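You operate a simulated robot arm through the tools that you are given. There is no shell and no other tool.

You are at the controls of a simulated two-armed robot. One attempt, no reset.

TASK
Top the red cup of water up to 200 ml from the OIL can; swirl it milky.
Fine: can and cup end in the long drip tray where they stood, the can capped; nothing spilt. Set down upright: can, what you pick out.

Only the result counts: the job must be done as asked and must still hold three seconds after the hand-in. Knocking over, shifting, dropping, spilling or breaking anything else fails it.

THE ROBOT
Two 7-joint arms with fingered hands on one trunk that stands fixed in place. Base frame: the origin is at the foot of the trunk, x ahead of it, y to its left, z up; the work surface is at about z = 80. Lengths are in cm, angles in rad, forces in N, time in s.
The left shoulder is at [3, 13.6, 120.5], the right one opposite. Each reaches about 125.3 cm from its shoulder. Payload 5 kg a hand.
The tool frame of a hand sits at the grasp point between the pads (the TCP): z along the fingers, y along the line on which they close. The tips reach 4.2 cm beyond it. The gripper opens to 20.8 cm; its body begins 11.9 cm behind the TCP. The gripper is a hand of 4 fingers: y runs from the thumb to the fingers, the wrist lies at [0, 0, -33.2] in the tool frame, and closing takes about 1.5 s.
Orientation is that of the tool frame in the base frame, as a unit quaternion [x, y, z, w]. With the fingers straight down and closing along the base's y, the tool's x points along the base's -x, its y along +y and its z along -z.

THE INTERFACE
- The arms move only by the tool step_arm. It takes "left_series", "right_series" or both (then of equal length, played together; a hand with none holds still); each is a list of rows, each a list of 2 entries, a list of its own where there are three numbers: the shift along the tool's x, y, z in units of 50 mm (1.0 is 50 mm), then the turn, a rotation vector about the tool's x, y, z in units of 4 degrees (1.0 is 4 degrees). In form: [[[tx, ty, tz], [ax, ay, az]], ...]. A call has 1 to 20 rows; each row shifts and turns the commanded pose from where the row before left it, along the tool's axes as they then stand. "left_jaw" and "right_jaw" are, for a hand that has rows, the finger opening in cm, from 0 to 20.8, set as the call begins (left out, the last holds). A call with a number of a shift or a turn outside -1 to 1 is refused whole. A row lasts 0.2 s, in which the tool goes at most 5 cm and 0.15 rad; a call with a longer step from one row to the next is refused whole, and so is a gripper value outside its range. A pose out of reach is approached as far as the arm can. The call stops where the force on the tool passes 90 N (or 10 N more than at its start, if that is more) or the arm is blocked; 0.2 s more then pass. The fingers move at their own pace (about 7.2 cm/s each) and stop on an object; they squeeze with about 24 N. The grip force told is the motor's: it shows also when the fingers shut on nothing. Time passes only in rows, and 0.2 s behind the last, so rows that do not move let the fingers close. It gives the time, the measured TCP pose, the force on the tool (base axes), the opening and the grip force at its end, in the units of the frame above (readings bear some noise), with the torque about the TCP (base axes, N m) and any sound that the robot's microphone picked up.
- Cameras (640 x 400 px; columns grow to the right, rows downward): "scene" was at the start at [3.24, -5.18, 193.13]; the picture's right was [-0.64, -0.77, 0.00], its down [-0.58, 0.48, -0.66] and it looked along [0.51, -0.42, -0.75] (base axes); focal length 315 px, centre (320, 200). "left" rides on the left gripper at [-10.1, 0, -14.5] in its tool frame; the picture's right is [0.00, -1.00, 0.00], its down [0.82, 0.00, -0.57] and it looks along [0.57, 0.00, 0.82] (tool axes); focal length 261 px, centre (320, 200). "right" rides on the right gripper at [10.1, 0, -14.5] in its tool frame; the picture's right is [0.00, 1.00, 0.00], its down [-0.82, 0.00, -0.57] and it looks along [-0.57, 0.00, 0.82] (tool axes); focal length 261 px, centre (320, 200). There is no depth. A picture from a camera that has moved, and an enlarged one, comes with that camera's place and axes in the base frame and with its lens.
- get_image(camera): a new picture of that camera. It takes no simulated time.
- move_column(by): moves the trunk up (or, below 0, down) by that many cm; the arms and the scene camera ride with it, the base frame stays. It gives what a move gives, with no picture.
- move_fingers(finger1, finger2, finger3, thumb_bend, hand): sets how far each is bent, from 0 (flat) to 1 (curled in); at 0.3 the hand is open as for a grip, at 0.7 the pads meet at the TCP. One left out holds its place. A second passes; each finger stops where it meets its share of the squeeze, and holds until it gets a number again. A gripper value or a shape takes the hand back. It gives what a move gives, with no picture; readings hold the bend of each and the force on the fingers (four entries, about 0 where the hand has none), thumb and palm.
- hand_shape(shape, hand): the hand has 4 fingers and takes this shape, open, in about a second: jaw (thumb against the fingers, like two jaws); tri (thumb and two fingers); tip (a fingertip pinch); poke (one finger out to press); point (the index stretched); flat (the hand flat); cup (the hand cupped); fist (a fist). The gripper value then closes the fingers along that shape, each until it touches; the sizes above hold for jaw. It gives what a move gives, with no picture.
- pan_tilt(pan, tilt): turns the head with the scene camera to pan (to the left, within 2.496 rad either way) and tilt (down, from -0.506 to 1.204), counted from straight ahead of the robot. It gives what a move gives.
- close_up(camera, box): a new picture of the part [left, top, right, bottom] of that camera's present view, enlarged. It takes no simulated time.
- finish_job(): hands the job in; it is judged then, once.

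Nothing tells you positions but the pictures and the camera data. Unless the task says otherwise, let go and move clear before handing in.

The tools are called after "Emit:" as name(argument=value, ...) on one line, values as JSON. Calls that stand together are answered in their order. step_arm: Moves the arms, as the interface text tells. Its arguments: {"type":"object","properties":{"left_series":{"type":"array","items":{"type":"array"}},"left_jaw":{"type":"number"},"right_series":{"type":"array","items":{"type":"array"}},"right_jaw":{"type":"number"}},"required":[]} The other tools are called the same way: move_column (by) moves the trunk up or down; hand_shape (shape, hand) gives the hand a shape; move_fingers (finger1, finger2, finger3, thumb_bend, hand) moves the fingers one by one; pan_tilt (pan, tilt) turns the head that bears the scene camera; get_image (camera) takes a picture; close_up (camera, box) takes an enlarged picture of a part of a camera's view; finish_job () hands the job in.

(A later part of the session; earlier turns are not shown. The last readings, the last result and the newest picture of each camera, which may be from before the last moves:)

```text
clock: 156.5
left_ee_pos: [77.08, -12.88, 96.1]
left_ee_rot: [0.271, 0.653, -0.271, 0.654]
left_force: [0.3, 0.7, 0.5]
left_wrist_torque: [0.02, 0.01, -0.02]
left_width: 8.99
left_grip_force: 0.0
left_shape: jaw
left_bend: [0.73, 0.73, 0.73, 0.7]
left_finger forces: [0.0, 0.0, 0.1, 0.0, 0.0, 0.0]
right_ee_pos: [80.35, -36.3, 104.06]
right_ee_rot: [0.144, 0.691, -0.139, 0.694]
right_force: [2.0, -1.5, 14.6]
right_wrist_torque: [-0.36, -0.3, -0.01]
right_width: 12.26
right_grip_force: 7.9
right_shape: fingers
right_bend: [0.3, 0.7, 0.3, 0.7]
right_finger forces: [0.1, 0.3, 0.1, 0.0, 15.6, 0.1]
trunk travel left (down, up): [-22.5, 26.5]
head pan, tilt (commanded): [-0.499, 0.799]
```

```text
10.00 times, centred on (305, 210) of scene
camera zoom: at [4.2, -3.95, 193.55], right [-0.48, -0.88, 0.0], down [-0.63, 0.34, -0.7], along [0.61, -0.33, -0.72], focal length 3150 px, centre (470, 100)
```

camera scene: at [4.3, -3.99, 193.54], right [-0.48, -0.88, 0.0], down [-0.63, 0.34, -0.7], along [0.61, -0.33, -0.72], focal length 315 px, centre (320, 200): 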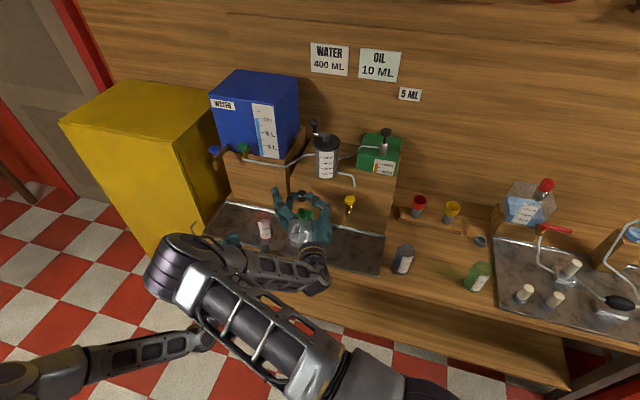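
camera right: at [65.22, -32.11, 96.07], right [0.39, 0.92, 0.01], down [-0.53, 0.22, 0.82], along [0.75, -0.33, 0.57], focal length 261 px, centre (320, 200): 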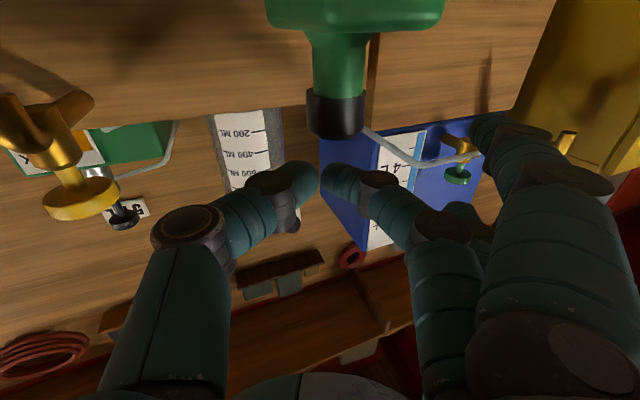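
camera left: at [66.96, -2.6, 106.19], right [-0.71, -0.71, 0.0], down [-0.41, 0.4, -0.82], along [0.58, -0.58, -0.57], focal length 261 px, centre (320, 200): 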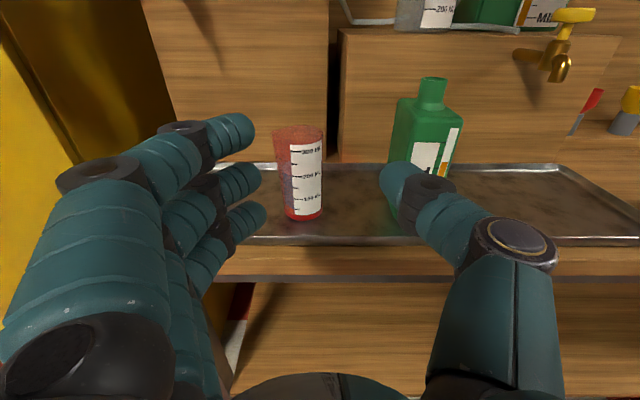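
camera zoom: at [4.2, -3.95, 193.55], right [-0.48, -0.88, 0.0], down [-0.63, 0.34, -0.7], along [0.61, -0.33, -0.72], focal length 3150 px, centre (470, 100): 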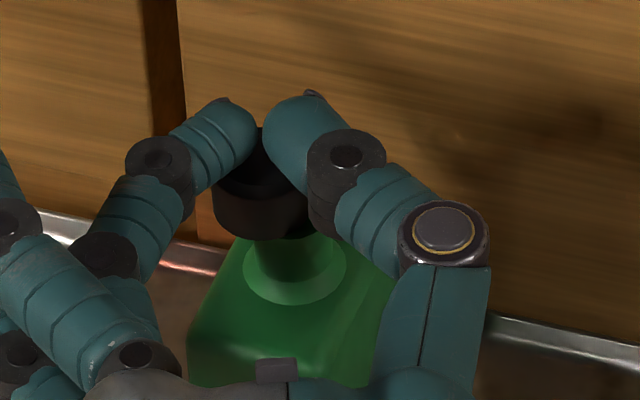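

The cap was dragged along by 1.3 cm (still standing on the neck). The thumb presses on it, so I'll drag it back the same way, slowly.

Emit:
step_arm(right_series=[[[0, -0.05, 0], [0, 0, 0]], [[0, -0.05, 0], [0, 0, 0]], [[0, -0.05, 0], [0, 0, 0]], [[0, -0.05, 0], [0, 0, 0]], [[0, -0.04, 0], [0, 0, 0]], [[0, 0, 0], [0, 0, 0]]])

Emit:
close_up(camera="right", box=[240, 60, 420, 220])

Emit:
close_up(camera="scene", box=[285, 190, 325, 230])

```text
clock: 157.9
left_ee_pos: [77.04, -12.84, 96.23]
left_ee_rot: [0.27, 0.653, -0.27, 0.654]
left_force: [-1.0, 0.4, 0.2]
left_wrist_torque: [0.02, 0.0, -0.03]
left_width: 8.97
left_grip_force: 0.0
left_shape: jaw
left_bend: [0.73, 0.73, 0.73, 0.7]
left_finger forces: [0.0, 0.0, 0.0, 0.0, 0.1, 0.0]
right_ee_pos: [79.7, -37.15, 103.89]
right_ee_rot: [0.145, 0.691, -0.14, 0.695]
right_force: [0.7, 4.8, 27.6]
right_wrist_torque: [-0.44, -0.57, 0.07]
right_width: 12.01
right_grip_force: 13.6
right_shape: fingers
right_bend: [0.3, 0.7, 0.3, 0.71]
right_finger forces: [0.1, 3.3, 0.0, 0.1, 24.1, 0.0]
trunk travel left (down, up): [-22.5, 26.5]
head pan, tilt (commanded): [-0.499, 0.799]
```

```text
2.50 times, centred on (330, 140) of right
camera zoom: at [66.39, -31.41, 93.93], right [0.39, 0.92, 0.01], down [-0.53, 0.22, 0.82], along [0.75, -0.33, 0.57], focal length 652 px, centre (295, 350)
```

zoom: 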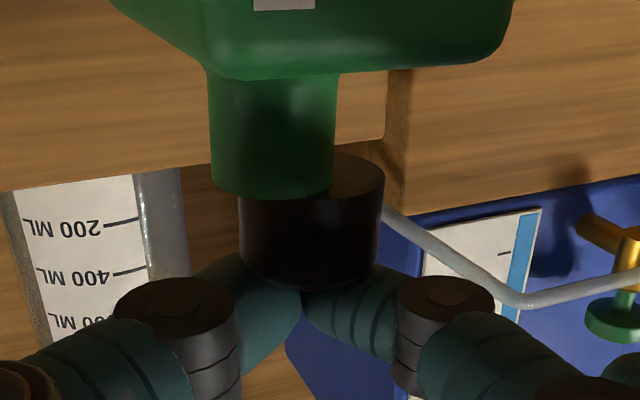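

```text
10.00 times, centred on (305, 210) of scene
camera zoom: at [4.07, -3.83, 193.55], right [-0.48, -0.88, 0.0], down [-0.63, 0.34, -0.7], along [0.61, -0.33, -0.72], focal length 3150 px, centre (470, 100)
```

zoom: 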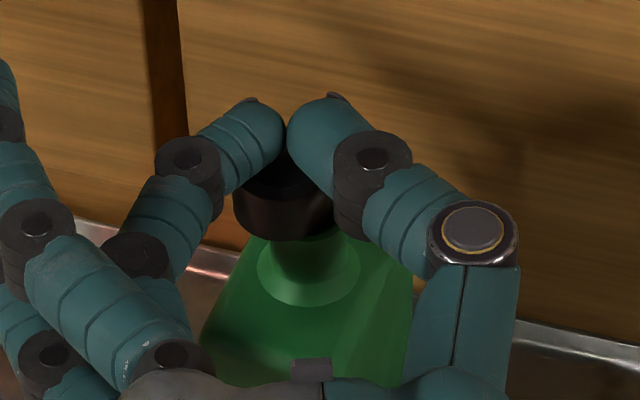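

The heavier press is dragging the whole can instead of sliding the cap. I'll lift off now; then I'll re-centre the cap with a light sideways push as before.

Emit:
step_arm(right_series=[[[-0.1, 0, 0], [0, 0, 0]], [[-0.2, 0, 0], [0, 0, 0]], [[-0.2, 0, 0], [0, 0, 0]], [[-0.2, 0, 0], [0, 0, 0]], [[0, 0, 0], [0, 0, 0]]])

Emit:
close_up(camera="right", box=[240, 30, 420, 190])

Emit:
close_up(camera="scene", box=[275, 180, 335, 240])

```text
clock: 159.1
left_ee_pos: [77.08, -12.71, 95.97]
left_ee_rot: [0.27, 0.654, -0.27, 0.653]
left_force: [-0.2, -0.1, 0.4]
left_wrist_torque: [-0.02, 0.02, 0.0]
left_width: 8.97
left_grip_force: 0.2
left_shape: jaw
left_bend: [0.73, 0.73, 0.73, 0.7]
left_finger forces: [0.0, 0.0, 0.1, 0.1, 0.1, 0.1]
right_ee_pos: [79.77, -37.35, 107.14]
right_ee_rot: [0.145, 0.692, -0.14, 0.693]
right_force: [0.0, 0.1, -0.3]
right_wrist_torque: [-0.02, -0.06, -0.01]
right_width: 12.13
right_grip_force: 0.1
right_shape: fingers
right_bend: [0.3, 0.7, 0.3, 0.7]
right_finger forces: [0.1, 0.1, 0.0, 0.0, 0.0, 0.0]
trunk travel left (down, up): [-22.5, 26.5]
head pan, tilt (commanded): [-0.499, 0.799]
```

```text
2.50 times, centred on (330, 110) of right
camera zoom: at [66.49, -31.52, 97.24], right [0.39, 0.92, 0.01], down [-0.53, 0.22, 0.82], along [0.75, -0.33, 0.57], focal length 652 px, centre (295, 425)
```

zoom: 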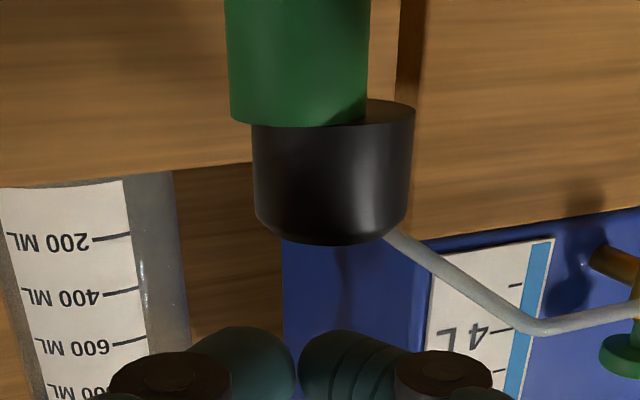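

```text
6.67 times, centred on (305, 210) of scene
camera zoom: at [4.35, -4.01, 193.53], right [-0.48, -0.88, 0.0], down [-0.63, 0.34, -0.7], along [0.61, -0.33, -0.72], focal length 2100 px, centre (420, 133)
```

zoom: 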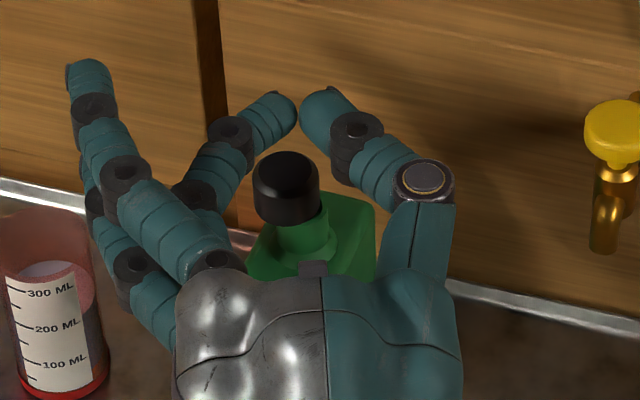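

The can itself is back in place; the cap sits about 0.95 cm off toward +y. I'll open thumb and finger, lower around the cap, and push it back lightly with the finger.

Emit:
move_fingers(hand="right", finger2=0.5, thumb_bend=0.58)

Emit:
step_arm(right_series=[[[0.2, 0, 0], [0, 0, 0]], [[0.3, 0, 0], [0, 0, 0]], [[0.3, 0, 0], [0, 0, 0]], [[0.3, 0, 0], [0, 0, 0]], [[0.12, 0, 0], [0, 0, 0]], [[0, 0, 0], [0, 0, 0]]])

Emit:
close_up(camera="right", box=[240, 60, 440, 220])

Emit:
close_up(camera="scene", box=[285, 190, 325, 230])

```text
clock: 160.1
left_ee_pos: [77.11, -12.87, 96.02]
left_ee_rot: [0.27, 0.654, -0.27, 0.653]
left_force: [0.3, 0.6, 0.4]
left_wrist_torque: [0.01, -0.03, 0.0]
left_width: 8.97
left_grip_force: 0.0
left_shape: jaw
left_bend: [0.73, 0.73, 0.73, 0.7]
left_finger forces: [0.0, 0.1, 0.0, 0.0, 0.0, 0.0]
right_ee_pos: [79.82, -37.47, 107.18]
right_ee_rot: [0.145, 0.692, -0.14, 0.693]
right_force: [-0.2, 0.0, 0.1]
right_wrist_torque: [0.01, 0.02, 0.0]
right_width: 15.29
right_grip_force: 0.0
right_shape: fingers
right_bend: [0.3, 0.5, 0.3, 0.57]
right_finger forces: [0.0, 0.1, 0.0, 0.0, 0.0, 0.0]
trunk travel left (down, up): [-22.5, 26.5]
head pan, tilt (commanded): [-0.499, 0.799]
```

```text
clock: 161.5
left_ee_pos: [77.11, -12.85, 96.04]
left_ee_rot: [0.271, 0.653, -0.271, 0.653]
left_force: [-0.4, 0.4, 0.8]
left_wrist_torque: [0.02, -0.03, 0.0]
left_width: 8.96
left_grip_force: 0.1
left_shape: jaw
left_bend: [0.73, 0.73, 0.73, 0.7]
left_finger forces: [0.0, 0.0, 0.0, 0.0, 0.0, 0.0]
right_ee_pos: [79.91, -37.35, 101.07]
right_ee_rot: [0.145, 0.692, -0.14, 0.693]
right_force: [0.3, -0.3, -1.0]
right_wrist_torque: [-0.01, 0.03, 0.03]
right_width: 15.35
right_grip_force: 0.0
right_shape: fingers
right_bend: [0.3, 0.5, 0.3, 0.57]
right_finger forces: [0.0, 0.1, 0.0, 0.0, 0.0, 0.1]
trunk travel left (down, up): [-22.5, 26.5]
head pan, tilt (commanded): [-0.499, 0.799]
```

```text
2.50 times, centred on (340, 140) of right
camera zoom: at [66.5, -31.56, 91.13], right [0.39, 0.92, 0.01], down [-0.53, 0.22, 0.82], along [0.75, -0.33, 0.57], focal length 652 px, centre (270, 350)
```

zoom: 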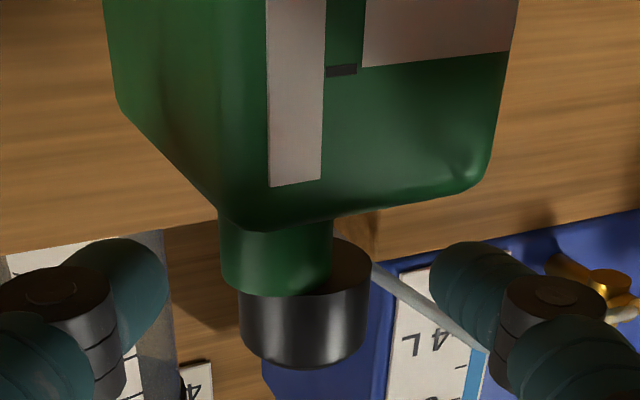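

```text
10.00 times, centred on (305, 210) of scene
camera zoom: at [4.33, -4.0, 193.53], right [-0.48, -0.88, 0.0], down [-0.63, 0.34, -0.7], along [0.61, -0.33, -0.72], focal length 3150 px, centre (470, 100)
```

zoom: 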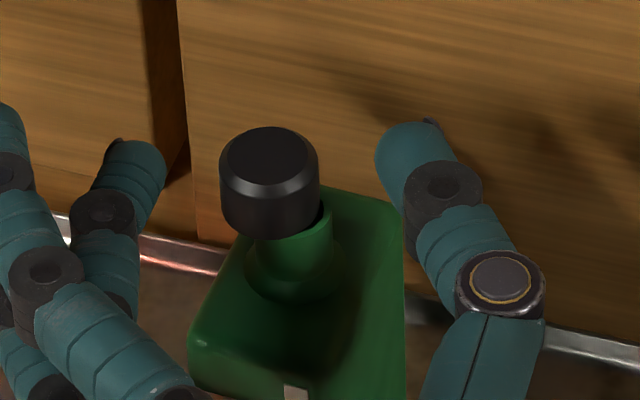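

Emit:
step_arm(right_series=[[[0, -0.12, 0], [0, 0, 0]], [[0, -0.12, 0], [0, 0, 0]], [[0, -0.08, 0], [0, 0, 0]], [[0, -0.05, 0], [0, 0, 0]], [[0, -0.04, 0], [0, 0, 0]], [[0, 0, 0], [0, 0, 0]]])

Emit:
close_up(camera="right", box=[260, 80, 440, 210])

```text
clock: 162.9
left_ee_pos: [77.04, -12.86, 96.01]
left_ee_rot: [0.271, 0.653, -0.271, 0.653]
left_force: [-0.7, 0.5, -0.4]
left_wrist_torque: [0.02, 0.03, 0.0]
left_width: 8.97
left_grip_force: 0.1
left_shape: jaw
left_bend: [0.73, 0.73, 0.73, 0.7]
left_finger forces: [0.0, 0.0, 0.0, 0.0, 0.1, 0.1]
right_ee_pos: [79.05, -39.43, 101.22]
right_ee_rot: [0.145, 0.692, -0.139, 0.693]
right_force: [0.0, 0.4, -0.4]
right_wrist_torque: [-0.01, 0.0, -0.02]
right_width: 15.31
right_grip_force: 0.0
right_shape: fingers
right_bend: [0.3, 0.5, 0.3, 0.57]
right_finger forces: [0.0, 0.1, 0.0, 0.0, 0.0, 0.0]
trunk travel left (down, up): [-22.5, 26.5]
head pan, tilt (commanded): [-0.499, 0.799]
```

```text
3.08 times, centred on (350, 145) of right
camera zoom: at [65.67, -33.47, 91.12], right [0.39, 0.92, 0.01], down [-0.53, 0.22, 0.82], along [0.75, -0.33, 0.57], focal length 802 px, centre (228, 369)
```

zoom: 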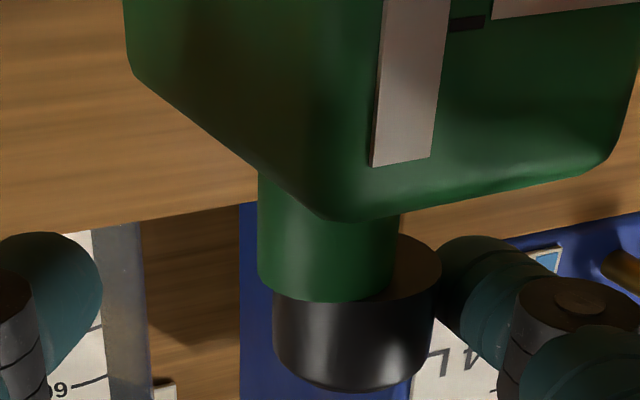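

Emit:
step_arm(right_series=[[[0, -0.04, 0], [0, 0, 0]], [[0, -0.04, 0], [0, 0, 0]], [[0, -0.04, 0], [0, 0, 0]], [[0, 0, 0], [0, 0, 0]]])

Emit:
close_up(camera="right", box=[260, 80, 440, 210])

Emit:
close_up(camera="scene", box=[285, 190, 325, 230])

```text
clock: 163.9
left_ee_pos: [77.23, -12.83, 96.11]
left_ee_rot: [0.271, 0.653, -0.271, 0.653]
left_force: [-0.4, -0.3, 0.1]
left_wrist_torque: [-0.02, 0.01, 0.01]
left_width: 8.99
left_grip_force: 0.1
left_shape: jaw
left_bend: [0.73, 0.73, 0.73, 0.7]
left_finger forces: [0.0, 0.0, 0.0, 0.0, 0.0, 0.0]
right_ee_pos: [78.84, -39.85, 101.18]
right_ee_rot: [0.145, 0.692, -0.139, 0.693]
right_force: [-0.2, -0.1, 0.3]
right_wrist_torque: [0.01, -0.01, 0.0]
right_width: 15.34
right_grip_force: 0.1
right_shape: fingers
right_bend: [0.3, 0.5, 0.3, 0.57]
right_finger forces: [0.0, 0.1, 0.1, 0.0, 0.0, 0.0]
trunk travel left (down, up): [-22.5, 26.5]
head pan, tilt (commanded): [-0.499, 0.799]
```

```text
3.08 times, centred on (350, 145) of right
camera zoom: at [65.45, -33.99, 91.14], right [0.39, 0.92, 0.01], down [-0.53, 0.22, 0.82], along [0.75, -0.33, 0.57], focal length 802 px, centre (228, 369)
```

zoom: 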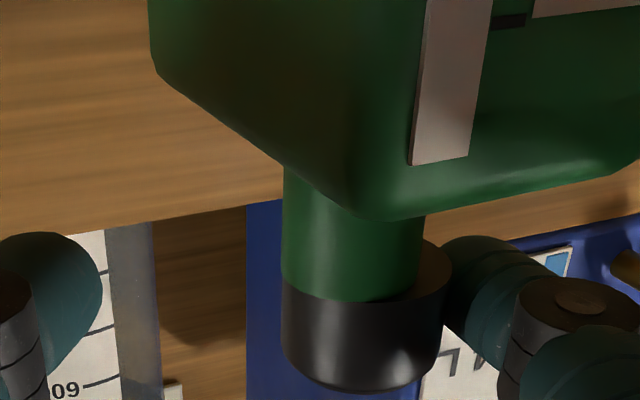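

```text
10.00 times, centred on (305, 210) of scene
camera zoom: at [4.32, -4.0, 193.53], right [-0.48, -0.88, 0.0], down [-0.63, 0.34, -0.7], along [0.61, -0.33, -0.72], focal length 3150 px, centre (470, 100)
```

zoom: 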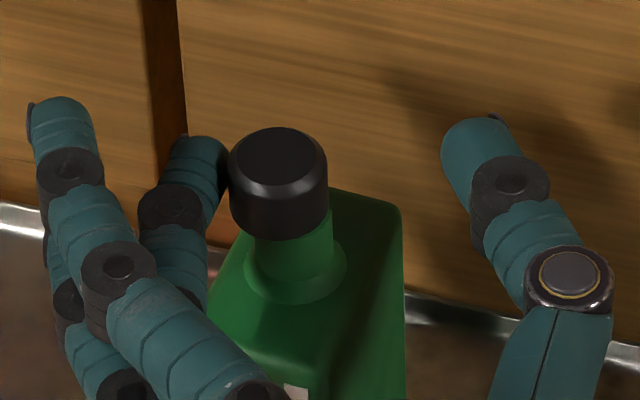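

Emit:
step_arm(right_series=[[[0, -0.03, 0], [0, 0, 0]], [[0, -0.03, 0], [0, 0, 0]], [[0, 0, 0], [0, 0, 0]]])

Emit:
close_up(camera="right", box=[260, 80, 440, 210])

Emit:
close_up(camera="scene", box=[285, 190, 325, 230])

```text
clock: 164.7
left_ee_pos: [77.02, -12.81, 96.03]
left_ee_rot: [0.271, 0.653, -0.271, 0.653]
left_force: [0.7, -0.2, 0.0]
left_wrist_torque: [0.04, -0.05, 0.05]
left_width: 8.97
left_grip_force: 0.0
left_shape: jaw
left_bend: [0.73, 0.73, 0.73, 0.7]
left_finger forces: [0.0, 0.1, 0.1, 0.0, 0.0, 0.0]
right_ee_pos: [78.73, -40.21, 101.06]
right_ee_rot: [0.145, 0.692, -0.141, 0.693]
right_force: [0.7, 1.0, 0.1]
right_wrist_torque: [0.02, -0.02, 0.03]
right_width: 15.33
right_grip_force: 0.0
right_shape: fingers
right_bend: [0.3, 0.5, 0.3, 0.57]
right_finger forces: [0.0, 0.1, 0.1, 0.0, 0.1, 0.0]
trunk travel left (down, up): [-22.5, 26.5]
head pan, tilt (commanded): [-0.499, 0.799]
```

```text
3.08 times, centred on (350, 145) of right
camera zoom: at [65.31, -34.25, 91.15], right [0.39, 0.92, 0.01], down [-0.53, 0.22, 0.82], along [0.75, -0.33, 0.57], focal length 802 px, centre (228, 369)
```

zoom: 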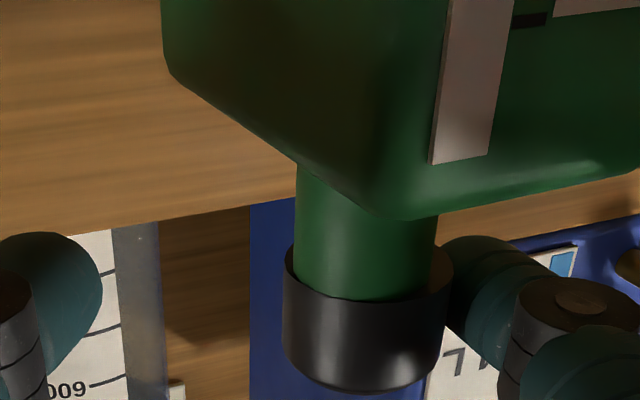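

```text
10.00 times, centred on (305, 210) of scene
camera zoom: at [4.33, -4.0, 193.53], right [-0.48, -0.88, 0.0], down [-0.63, 0.34, -0.7], along [0.61, -0.33, -0.72], focal length 3150 px, centre (470, 100)
```

zoom: 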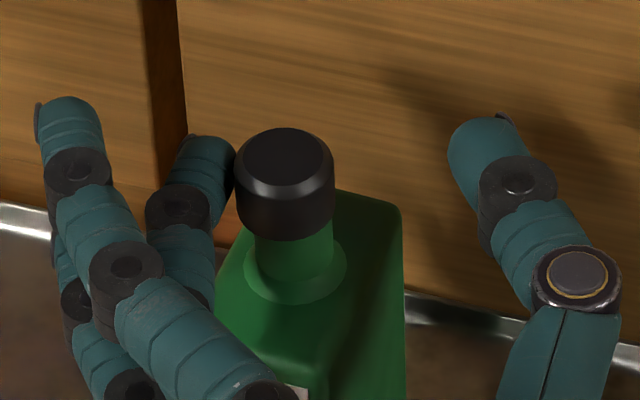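

Emit:
close_up(camera="scene", box=[291, 197, 313, 223])

Emit:
close_up(camera="left", box=[380, 40, 490, 110])

```text
15.38 times, centred on (302, 210) of scene
camera zoom: at [4.33, -4.0, 193.53], right [-0.48, -0.88, 0.0], down [-0.63, 0.34, -0.7], along [0.61, -0.33, -0.72], focal length 4846 px, centre (597, 46)
```

zoom: 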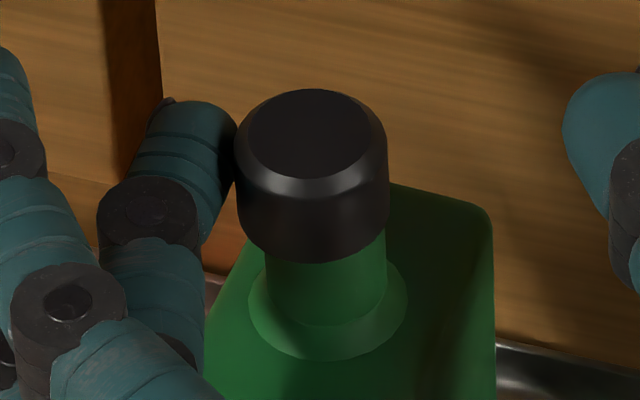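

```text
5.71 times, centred on (435, 75) of left
camera zoom: at [66.95, -2.54, 106.2], right [-0.71, -0.71, 0.0], down [-0.41, 0.4, -0.82], along [0.58, -0.58, -0.57], focal length 1489 px, centre (-337, 914)
```

zoom: 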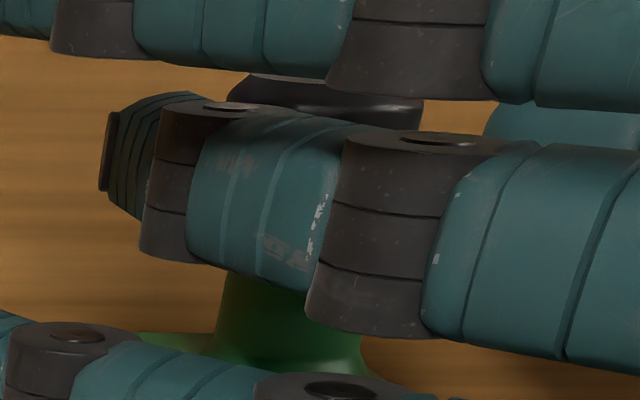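

The cap is centred again within about 2 mm. This time I'll rise well clear before shifting, so that the thumb pad comes straight down on the cap's centre.

Emit:
step_arm(right_series=[[[0, 0.1, 0], [0, 0, 0]], [[-0.2, 0, 0], [0, 0, 0]], [[-0.4, 0, 0], [0, 0, 0]], [[-0.4, 0, 0], [0, 0, 0]], [[-0.1, 0, 0], [0, 0, 0]], [[0, 0, 0], [0, 0, 0]]])

Emit:
move_fingers(hand="right", finger2=0.7, thumb_bend=0.7)

Emit:
step_arm(right_series=[[[0, 0.24, 0], [0, 0, 0]], [[0, 0.24, 0], [0, 0, 0]], [[0, 0.22, 0], [0, 0, 0]], [[0, 0, 0], [0, 0, 0]]])

Emit:
close_up(camera="right", box=[220, 60, 420, 220])

Emit:
close_up(camera="scene", box=[275, 180, 335, 240])

```text
clock: 166.1
left_ee_pos: [77.25, -12.77, 96.03]
left_ee_rot: [0.271, 0.653, -0.271, 0.653]
left_force: [0.0, -0.1, 0.1]
left_wrist_torque: [0.0, -0.01, 0.01]
left_width: 8.96
left_grip_force: 0.1
left_shape: jaw
left_bend: [0.73, 0.73, 0.73, 0.7]
left_finger forces: [0.0, 0.0, 0.1, 0.1, 0.1, 0.0]
right_ee_pos: [78.83, -39.77, 106.58]
right_ee_rot: [0.145, 0.692, -0.139, 0.693]
right_force: [0.2, 0.1, -0.5]
right_wrist_torque: [0.0, 0.01, 0.01]
right_width: 15.33
right_grip_force: 0.0
right_shape: fingers
right_bend: [0.3, 0.5, 0.3, 0.57]
right_finger forces: [0.1, 0.1, 0.1, 0.0, 0.0, 0.0]
trunk travel left (down, up): [-22.5, 26.5]
head pan, tilt (commanded): [-0.499, 0.799]
```

```text
clock: 167.1
left_ee_pos: [77.17, -12.88, 96.04]
left_ee_rot: [0.271, 0.653, -0.271, 0.653]
left_force: [0.5, -0.3, -0.1]
left_wrist_torque: [0.0, 0.0, 0.02]
left_width: 8.96
left_grip_force: 0.0
left_shape: jaw
left_bend: [0.73, 0.73, 0.73, 0.7]
left_finger forces: [0.0, 0.0, 0.0, 0.0, 0.0, 0.1]
right_ee_pos: [78.89, -39.62, 106.6]
right_ee_rot: [0.145, 0.692, -0.14, 0.693]
right_force: [-0.4, 0.3, -0.2]
right_wrist_torque: [0.02, -0.03, 0.03]
right_width: 12.25
right_grip_force: 0.0
right_shape: fingers
right_bend: [0.3, 0.7, 0.3, 0.7]
right_finger forces: [0.1, 0.1, 0.0, 0.1, 0.0, 0.1]
trunk travel left (down, up): [-22.5, 26.5]
head pan, tilt (commanded): [-0.499, 0.799]
```

```text
clock: 168.1
left_ee_pos: [77.22, -12.88, 96.03]
left_ee_rot: [0.271, 0.653, -0.271, 0.653]
left_force: [0.2, -0.6, 0.9]
left_wrist_torque: [0.0, -0.01, 0.01]
left_width: 8.94
left_grip_force: 0.1
left_shape: jaw
left_bend: [0.73, 0.73, 0.73, 0.7]
left_finger forces: [0.0, 0.0, 0.0, 0.1, 0.1, 0.0]
right_ee_pos: [80.21, -36.52, 106.6]
right_ee_rot: [0.144, 0.693, -0.139, 0.693]
right_force: [-0.7, -1.1, 0.1]
right_wrist_torque: [0.01, 0.01, 0.05]
right_width: 12.25
right_grip_force: 0.0
right_shape: fingers
right_bend: [0.3, 0.7, 0.3, 0.7]
right_finger forces: [0.0, 0.1, 0.0, 0.0, 0.0, 0.0]
trunk travel left (down, up): [-22.5, 26.5]
head pan, tilt (commanded): [-0.499, 0.799]
```

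```text
2.50 times, centred on (320, 140) of right
camera zoom: at [66.92, -30.64, 96.64], right [0.39, 0.92, 0.01], down [-0.53, 0.22, 0.82], along [0.75, -0.33, 0.57], focal length 652 px, centre (320, 350)
```

zoom: 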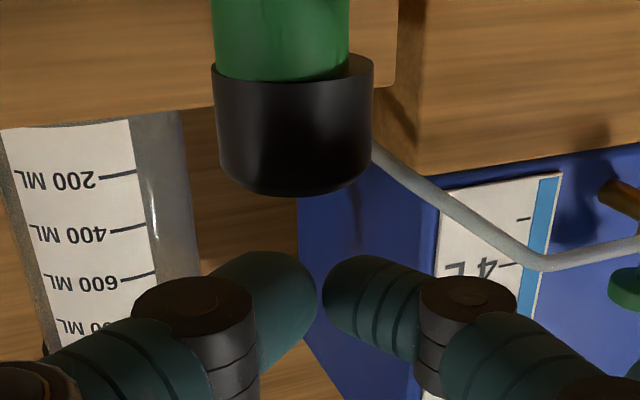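

```text
6.67 times, centred on (305, 210) of scene
camera zoom: at [4.33, -4.04, 193.53], right [-0.48, -0.88, 0.0], down [-0.63, 0.34, -0.7], along [0.61, -0.33, -0.72], focal length 2100 px, centre (420, 133)
```

zoom: 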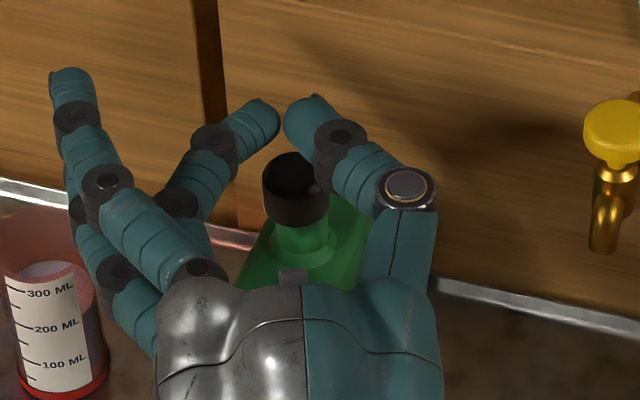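

The thumb pad is above the cap's centre. I'll come straight down and press in small steps.

Emit:
step_arm(right_series=[[[0.15, 0, 0], [0, 0, 0]], [[0.15, 0, 0], [0, 0, 0]], [[0.1, 0, 0], [0, 0, 0]], [[0.06, 0, 0], [0, 0, 0]], [[0.04, 0, 0], [0, 0, 0]], [[0, 0, 0], [0, 0, 0]]])

Emit:
step_arm(right_series=[[[0.04, 0, 0], [0, 0, 0]], [[0.04, 0, 0], [0, 0, 0]], [[0, 0, 0], [0, 0, 0]]])

Emit:
close_up(camera="right", box=[220, 60, 420, 220])

```text
clock: 169.5
left_ee_pos: [77.06, -12.81, 96.07]
left_ee_rot: [0.271, 0.653, -0.271, 0.653]
left_force: [-0.4, 0.1, 0.9]
left_wrist_torque: [0.03, -0.01, -0.01]
left_width: 8.99
left_grip_force: 0.2
left_shape: jaw
left_bend: [0.73, 0.73, 0.73, 0.7]
left_finger forces: [0.1, 0.0, 0.0, 0.0, 0.1, 0.0]
right_ee_pos: [80.29, -36.55, 104.17]
right_ee_rot: [0.145, 0.692, -0.14, 0.693]
right_force: [0.3, -0.4, 2.8]
right_wrist_torque: [-0.07, 0.0, -0.01]
right_width: 12.28
right_grip_force: 1.1
right_shape: fingers
right_bend: [0.3, 0.7, 0.3, 0.7]
right_finger forces: [0.0, 0.0, 0.0, 0.0, 2.5, 0.0]
trunk travel left (down, up): [-22.5, 26.5]
head pan, tilt (commanded): [-0.499, 0.799]
```

```text
clock: 170.3
left_ee_pos: [77.05, -12.84, 96.09]
left_ee_rot: [0.271, 0.654, -0.271, 0.653]
left_force: [-0.7, 0.4, 1.2]
left_wrist_torque: [0.01, 0.01, 0.0]
left_width: 8.95
left_grip_force: 0.0
left_shape: jaw
left_bend: [0.73, 0.73, 0.73, 0.7]
left_finger forces: [0.0, 0.0, 0.0, 0.1, 0.0, 0.0]
right_ee_pos: [80.31, -36.41, 103.91]
right_ee_rot: [0.145, 0.69, -0.14, 0.695]
right_force: [1.9, 0.0, 17.1]
right_wrist_torque: [-0.45, -0.25, 0.06]
right_width: 12.25
right_grip_force: 9.4
right_shape: fingers
right_bend: [0.3, 0.7, 0.3, 0.7]
right_finger forces: [0.0, 0.0, 0.0, 0.1, 17.9, 0.0]
trunk travel left (down, up): [-22.5, 26.5]
head pan, tilt (commanded): [-0.499, 0.799]
```

```text
2.50 times, centred on (320, 140) of right
camera zoom: at [66.88, -30.53, 93.9], right [0.39, 0.92, 0.01], down [-0.53, 0.22, 0.82], along [0.75, -0.33, 0.57], focal length 652 px, centre (320, 350)
```

zoom: 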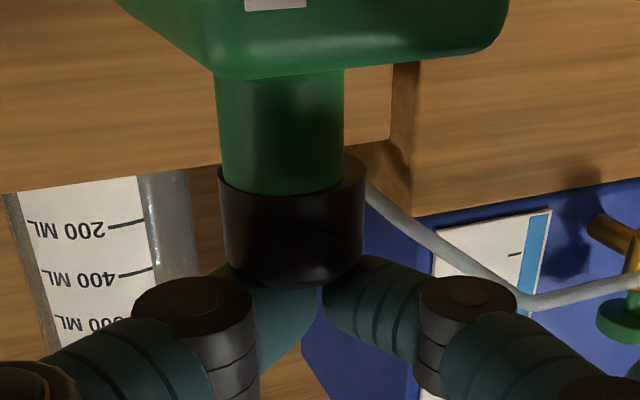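

17 N and stable. Pressing harder in small steps.

Emit:
step_arm(right_series=[[[0.04, 0, 0], [0, 0, 0]], [[0.04, 0, 0], [0, 0, 0]], [[0, 0, 0], [0, 0, 0]]])

Emit:
close_up(camera="right", box=[220, 60, 420, 220])

```text
clock: 171.1
left_ee_pos: [76.93, -12.84, 96.23]
left_ee_rot: [0.27, 0.652, -0.271, 0.654]
left_force: [0.1, -0.1, 0.0]
left_wrist_torque: [-0.01, 0.0, -0.01]
left_width: 8.95
left_grip_force: 0.1
left_shape: jaw
left_bend: [0.73, 0.73, 0.73, 0.7]
left_finger forces: [0.0, 0.1, 0.1, 0.0, 0.1, 0.0]
right_ee_pos: [80.1, -36.35, 103.85]
right_ee_rot: [0.143, 0.689, -0.139, 0.697]
right_force: [3.6, -1.8, 41.7]
right_wrist_torque: [-1.09, -0.59, 0.1]
right_width: 12.26
right_grip_force: 21.7
right_shape: fingers
right_bend: [0.3, 0.7, 0.3, 0.7]
right_finger forces: [0.1, 0.0, 0.1, 0.0, 42.6, 0.1]
trunk travel left (down, up): [-22.5, 26.5]
head pan, tilt (commanded): [-0.499, 0.799]
```

```text
2.50 times, centred on (320, 140) of right
camera zoom: at [66.9, -30.52, 93.74], right [0.39, 0.92, 0.01], down [-0.54, 0.22, 0.82], along [0.75, -0.33, 0.58], focal length 652 px, centre (320, 350)
```

zoom: 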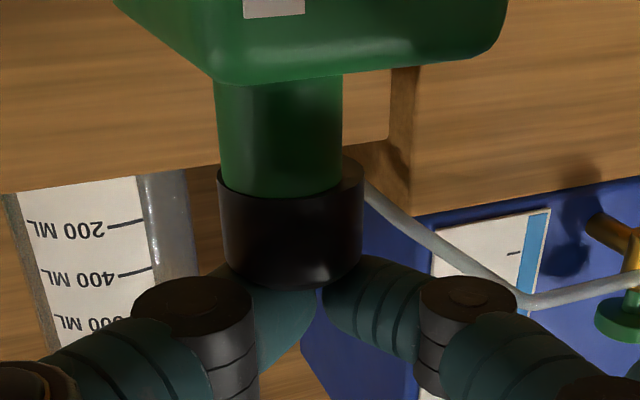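

No snap at 42 N; the cap is still about 2–3 mm off-centre, so I'll lift off and nudge it precisely before pressing again.

Emit:
step_arm(right_series=[[[-0.1, 0, 0], [0, 0, 0]], [[-0.2, 0, 0], [0, 0, 0]], [[-0.26, 0, 0], [0, 0, 0]], [[0, 0, 0], [0, 0, 0]]])

Emit:
move_fingers(hand="right", finger2=0.5, thumb_bend=0.57)

Emit:
step_arm(right_series=[[[0, -0.24, 0], [0, 0, 0]], [[0, -0.24, 0], [0, 0, 0]], [[0, -0.2, 0], [0, 0, 0]], [[0.3, 0, 0], [0, 0, 0]], [[0.4, 0, 0], [0, 0, 0]], [[0.3, 0, 0], [0, 0, 0]], [[0.1, 0, 0], [0, 0, 0]], [[0, 0, 0], [0, 0, 0]]])

Emit:
close_up(camera="right", box=[260, 80, 440, 210])

Emit:
close_up(camera="scene", box=[291, 197, 313, 223])

```text
clock: 172.1
left_ee_pos: [77.11, -12.92, 96.03]
left_ee_rot: [0.27, 0.653, -0.27, 0.654]
left_force: [0.5, -0.7, -0.5]
left_wrist_torque: [-0.02, 0.01, -0.03]
left_width: 8.97
left_grip_force: 0.0
left_shape: jaw
left_bend: [0.73, 0.73, 0.73, 0.7]
left_finger forces: [0.0, 0.1, 0.0, 0.0, 0.0, 0.0]
right_ee_pos: [80.35, -36.53, 105.97]
right_ee_rot: [0.144, 0.693, -0.139, 0.692]
right_force: [0.7, 0.1, 0.1]
right_wrist_torque: [0.04, -0.02, -0.01]
right_width: 12.26
right_grip_force: 0.0
right_shape: fingers
right_bend: [0.3, 0.7, 0.3, 0.7]
right_finger forces: [0.1, 0.0, 0.1, 0.0, 0.0, 0.0]
trunk travel left (down, up): [-22.5, 26.5]
head pan, tilt (commanded): [-0.499, 0.799]
```

```text
clock: 173.1
left_ee_pos: [77.09, -12.82, 96.05]
left_ee_rot: [0.271, 0.653, -0.27, 0.654]
left_force: [-0.5, 0.8, 0.4]
left_wrist_torque: [0.01, -0.03, 0.04]
left_width: 8.96
left_grip_force: 0.1
left_shape: jaw
left_bend: [0.73, 0.73, 0.73, 0.7]
left_finger forces: [0.0, 0.0, 0.1, 0.0, 0.1, 0.0]
right_ee_pos: [80.36, -36.38, 106.07]
right_ee_rot: [0.145, 0.692, -0.14, 0.693]
right_force: [-0.5, -0.2, -0.2]
right_wrist_torque: [0.0, 0.01, 0.0]
right_width: 15.58
right_grip_force: 0.1
right_shape: fingers
right_bend: [0.3, 0.5, 0.3, 0.56]
right_finger forces: [0.0, 0.0, 0.1, 0.0, 0.1, 0.0]
trunk travel left (down, up): [-22.5, 26.5]
head pan, tilt (commanded): [-0.499, 0.799]
```

```text
clock: 174.9
left_ee_pos: [77.13, -12.8, 95.98]
left_ee_rot: [0.272, 0.653, -0.271, 0.653]
left_force: [0.3, 0.4, -1.0]
left_wrist_torque: [-0.02, -0.01, -0.01]
left_width: 8.97
left_grip_force: 0.0
left_shape: jaw
left_bend: [0.73, 0.73, 0.73, 0.7]
left_finger forces: [0.0, 0.1, 0.0, 0.0, 0.0, 0.1]
right_ee_pos: [78.91, -39.67, 100.57]
right_ee_rot: [0.144, 0.692, -0.139, 0.693]
right_force: [-0.2, 0.1, 0.6]
right_wrist_torque: [0.02, 0.0, -0.01]
right_width: 15.62
right_grip_force: 0.1
right_shape: fingers
right_bend: [0.3, 0.5, 0.3, 0.56]
right_finger forces: [0.0, 0.0, 0.0, 0.0, 0.0, 0.0]
trunk travel left (down, up): [-22.5, 26.5]
head pan, tilt (commanded): [-0.499, 0.799]
```

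```text
3.08 times, centred on (350, 145) of right
camera zoom: at [65.56, -33.68, 90.64], right [0.39, 0.92, 0.01], down [-0.53, 0.22, 0.82], along [0.75, -0.33, 0.57], focal length 802 px, centre (228, 369)
```

zoom: 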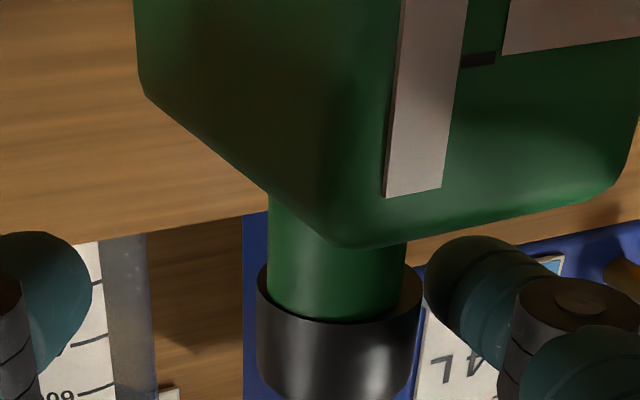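

```text
15.38 times, centred on (302, 210) of scene
camera zoom: at [4.33, -4.01, 193.53], right [-0.48, -0.88, 0.0], down [-0.63, 0.34, -0.7], along [0.61, -0.33, -0.72], focal length 4846 px, centre (597, 46)
```

zoom: 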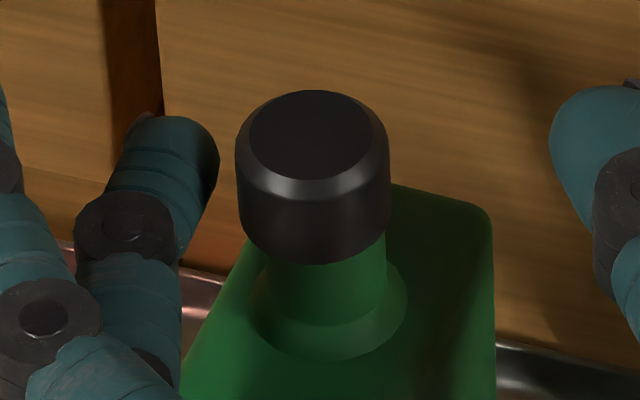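

Before nudging further I want an unobstructed comparison with how the cap originally sat. I'll raise the right hand clear and look from the original head angle and from the left camera.

Emit:
step_arm(right_series=[[[-0.3, 0, 0], [0, 0, 0]], [[-0.5, 0, 0], [0, 0, 0]], [[-0.5, 0, 0], [0, 0, 0]], [[-0.5, 0, 0], [0, 0, 0]], [[-0.4, 0, 0], [0, 0, 0]], [[0, 0, 0], [0, 0, 0]]])

Emit:
pan_tilt(pan=-0.695, tilt=0.85)

Emit:
close_up(camera="scene", box=[200, 180, 300, 260])

Emit:
close_up(camera="left", box=[385, 40, 480, 130])

Emit:
close_up(camera="scene", box=[240, 185, 288, 243])

```text
clock: 176.3
left_ee_pos: [77.13, -12.87, 95.98]
left_ee_rot: [0.27, 0.653, -0.27, 0.654]
left_force: [-0.1, -0.8, -0.1]
left_wrist_torque: [-0.04, -0.05, -0.01]
left_width: 8.97
left_grip_force: 0.0
left_shape: jaw
left_bend: [0.73, 0.73, 0.73, 0.7]
left_finger forces: [0.0, 0.1, 0.0, 0.1, 0.0, 0.1]
right_ee_pos: [78.85, -39.64, 111.64]
right_ee_rot: [0.145, 0.692, -0.139, 0.693]
right_force: [0.1, 0.2, -0.4]
right_wrist_torque: [-0.02, -0.02, -0.02]
right_width: 15.62
right_grip_force: 0.0
right_shape: fingers
right_bend: [0.3, 0.5, 0.3, 0.56]
right_finger forces: [0.0, 0.0, 0.1, 0.0, 0.1, 0.0]
trunk travel left (down, up): [-22.5, 26.5]
head pan, tilt (commanded): [-0.499, 0.799]
```

```text
clock: 177.0
left_ee_pos: [77.07, -12.82, 96.11]
left_ee_rot: [0.271, 0.653, -0.271, 0.653]
left_force: [-0.9, 0.0, 0.4]
left_wrist_torque: [-0.02, 0.02, 0.01]
left_width: 8.97
left_grip_force: 0.0
left_shape: jaw
left_bend: [0.73, 0.73, 0.73, 0.7]
left_finger forces: [0.0, 0.0, 0.0, 0.0, 0.0, 0.1]
right_ee_pos: [78.8, -39.68, 111.74]
right_ee_rot: [0.145, 0.692, -0.14, 0.693]
right_force: [-0.3, 0.6, 0.7]
right_wrist_torque: [0.03, 0.0, -0.02]
right_width: 15.61
right_grip_force: 0.1
right_shape: fingers
right_bend: [0.3, 0.5, 0.3, 0.56]
right_finger forces: [0.0, 0.1, 0.0, 0.1, 0.1, 0.0]
trunk travel left (down, up): [-22.5, 26.5]
head pan, tilt (commanded): [-0.695, 0.85]
```

```text
5.00 times, centred on (250, 220) of scene
camera zoom: at [3.26, -5.14, 193.13], right [-0.64, -0.77, 0.0], down [-0.58, 0.48, -0.66], along [0.51, -0.42, -0.75], focal length 1575 px, centre (670, 100)
```

zoom: 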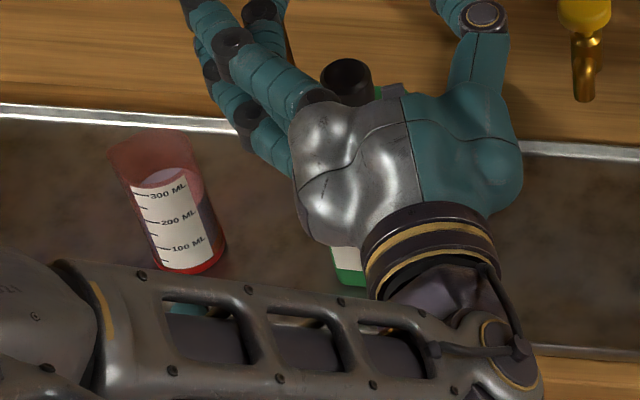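

```text
4.44 times, centred on (432, 85) of left
camera zoom: at [66.95, -2.54, 106.19], right [-0.71, -0.71, 0.0], down [-0.41, 0.4, -0.82], along [0.58, -0.58, -0.57], focal length 1158 px, centre (-180, 711)
```

zoom: 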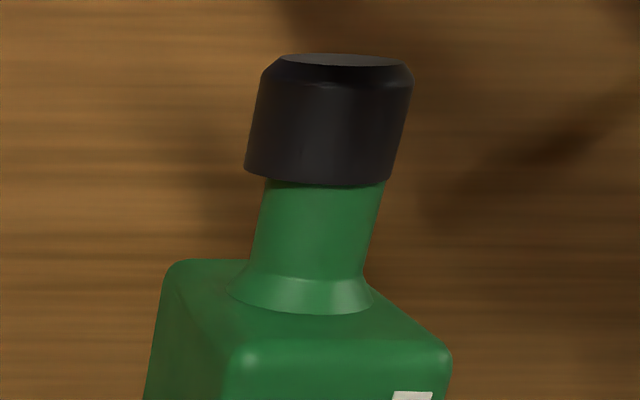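

```text
6.90 times, centred on (264, 214) of scene
camera zoom: at [3.26, -5.14, 193.13], right [-0.64, -0.77, 0.0], down [-0.58, 0.48, -0.66], along [0.51, -0.42, -0.75], focal length 2172 px, centre (706, 103)
```

zoom: 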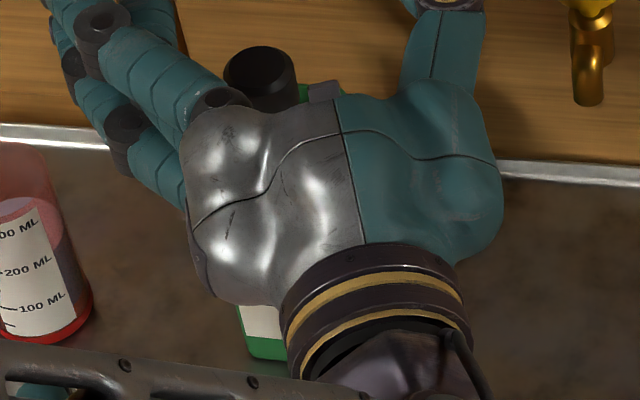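

Now it's clear: the cap's height is right (same as originally), but it sits about 3.7 mm too far in +X. I'll lower around it again, touch it with finger 2, close the thumb for a pinch, and shift it back by that amount.

Emit:
step_arm(right_series=[[[0.4, 0, 0], [0, 0, 0]], [[0.4, 0, 0], [0, 0, 0]], [[0.4, 0, 0], [0, 0, 0]], [[0.4, 0, 0], [0, 0, 0]], [[0.3, 0, 0], [0, 0, 0]], [[0.2, 0, 0], [0, 0, 0]], [[0, 0, 0], [0, 0, 0]], [[0, -0.04, 0], [0, 0, 0]], [[0, -0.03, 0], [0, 0, 0]], [[0, 0, 0], [0, 0, 0]]])

Emit:
close_up(camera="right", box=[260, 80, 440, 210])

```text
clock: 179.2
left_ee_pos: [77.2, -12.77, 96.02]
left_ee_rot: [0.272, 0.652, -0.271, 0.653]
left_force: [-0.1, 1.4, 0.9]
left_wrist_torque: [0.0, -0.01, 0.0]
left_width: 8.97
left_grip_force: 0.0
left_shape: jaw
left_bend: [0.73, 0.73, 0.73, 0.7]
left_finger forces: [0.0, 0.0, 0.0, 0.0, 0.0, 0.0]
right_ee_pos: [78.66, -39.86, 101.04]
right_ee_rot: [0.144, 0.692, -0.14, 0.693]
right_force: [0.2, -0.4, -0.3]
right_wrist_torque: [0.01, -0.01, -0.02]
right_width: 15.57
right_grip_force: 0.1
right_shape: fingers
right_bend: [0.3, 0.5, 0.3, 0.56]
right_finger forces: [0.0, 0.0, 0.1, 0.0, 0.0, 0.1]
trunk travel left (down, up): [-22.5, 26.5]
head pan, tilt (commanded): [-0.695, 0.85]
```

```text
3.08 times, centred on (350, 145) of right
camera zoom: at [65.45, -33.94, 91.12], right [0.39, 0.92, 0.01], down [-0.53, 0.22, 0.82], along [0.75, -0.33, 0.57], focal length 802 px, centre (228, 369)
```

zoom: 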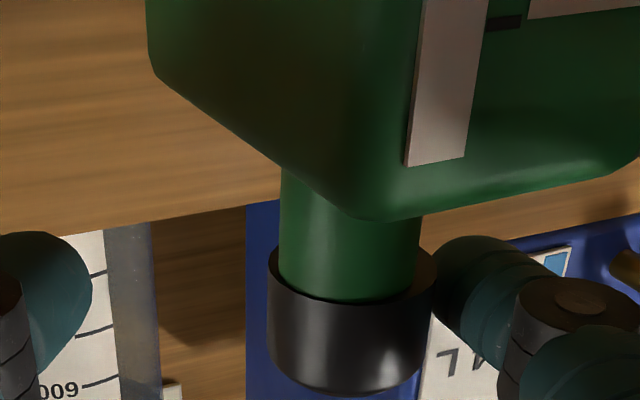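

Finger 2 just touches. Now the thumb.

Emit:
move_fingers(hand="right", thumb_bend=0.78)

Emit:
close_up(camera="right", box=[260, 80, 440, 210])

```text
clock: 180.2
left_ee_pos: [77.19, -12.8, 96.03]
left_ee_rot: [0.271, 0.653, -0.271, 0.653]
left_force: [-0.7, 0.5, -0.5]
left_wrist_torque: [0.02, -0.01, -0.01]
left_width: 8.96
left_grip_force: 0.0
left_shape: jaw
left_bend: [0.73, 0.73, 0.73, 0.7]
left_finger forces: [0.0, 0.0, 0.1, 0.1, 0.0, 0.1]
right_ee_pos: [78.78, -39.85, 101.08]
right_ee_rot: [0.145, 0.692, -0.141, 0.693]
right_force: [-0.2, 0.5, 0.5]
right_wrist_torque: [-0.01, 0.0, -0.02]
right_width: 10.36
right_grip_force: 1.4
right_shape: fingers
right_bend: [0.3, 0.5, 0.3, 0.78]
right_finger forces: [0.0, 1.1, 0.1, 0.1, 1.4, 0.0]
trunk travel left (down, up): [-22.5, 26.5]
head pan, tilt (commanded): [-0.695, 0.85]
```

```text
3.08 times, centred on (350, 145) of right
camera zoom: at [65.44, -33.93, 91.12], right [0.39, 0.92, 0.01], down [-0.53, 0.22, 0.82], along [0.75, -0.33, 0.57], focal length 802 px, centre (228, 369)
```

zoom: 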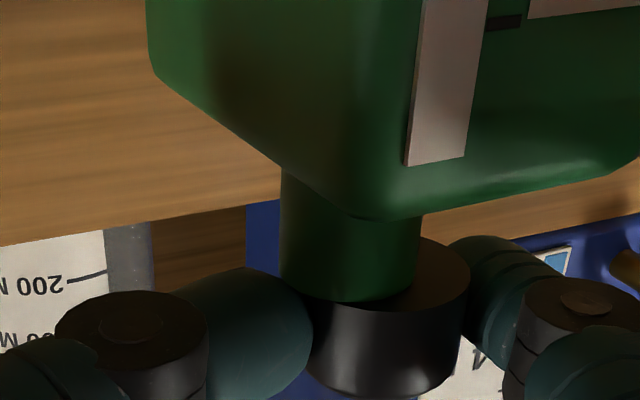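

Emit:
move_fingers(hand="right", thumb_bend=0.8, finger2=0.53)

Emit:
close_up(camera="right", box=[260, 80, 440, 210])

```text
clock: 181.2
left_ee_pos: [77.1, -12.77, 96.08]
left_ee_rot: [0.27, 0.654, -0.271, 0.653]
left_force: [0.0, -1.0, 0.4]
left_wrist_torque: [-0.02, -0.01, 0.01]
left_width: 8.94
left_grip_force: 0.1
left_shape: jaw
left_bend: [0.73, 0.73, 0.73, 0.7]
left_finger forces: [0.0, 0.0, 0.0, 0.0, 0.1, 0.1]
right_ee_pos: [78.73, -39.94, 101.12]
right_ee_rot: [0.146, 0.692, -0.141, 0.693]
right_force: [-0.6, -0.9, -0.4]
right_wrist_torque: [-0.05, 0.02, 0.0]
right_width: 10.14
right_grip_force: 5.3
right_shape: fingers
right_bend: [0.3, 0.5, 0.3, 0.79]
right_finger forces: [0.1, 5.2, 0.0, 0.0, 5.6, 0.0]
trunk travel left (down, up): [-22.5, 26.5]
head pan, tilt (commanded): [-0.695, 0.85]
```

```text
3.08 times, centred on (350, 145) of right
camera zoom: at [65.44, -33.93, 91.13], right [0.39, 0.92, 0.01], down [-0.53, 0.22, 0.82], along [0.75, -0.33, 0.57], focal length 802 px, centre (228, 369)
```

zoom: 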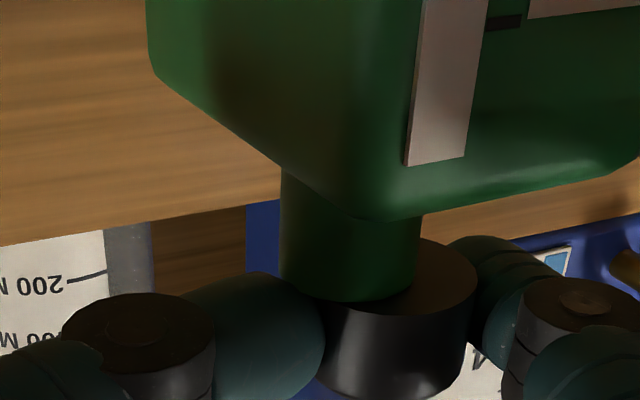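

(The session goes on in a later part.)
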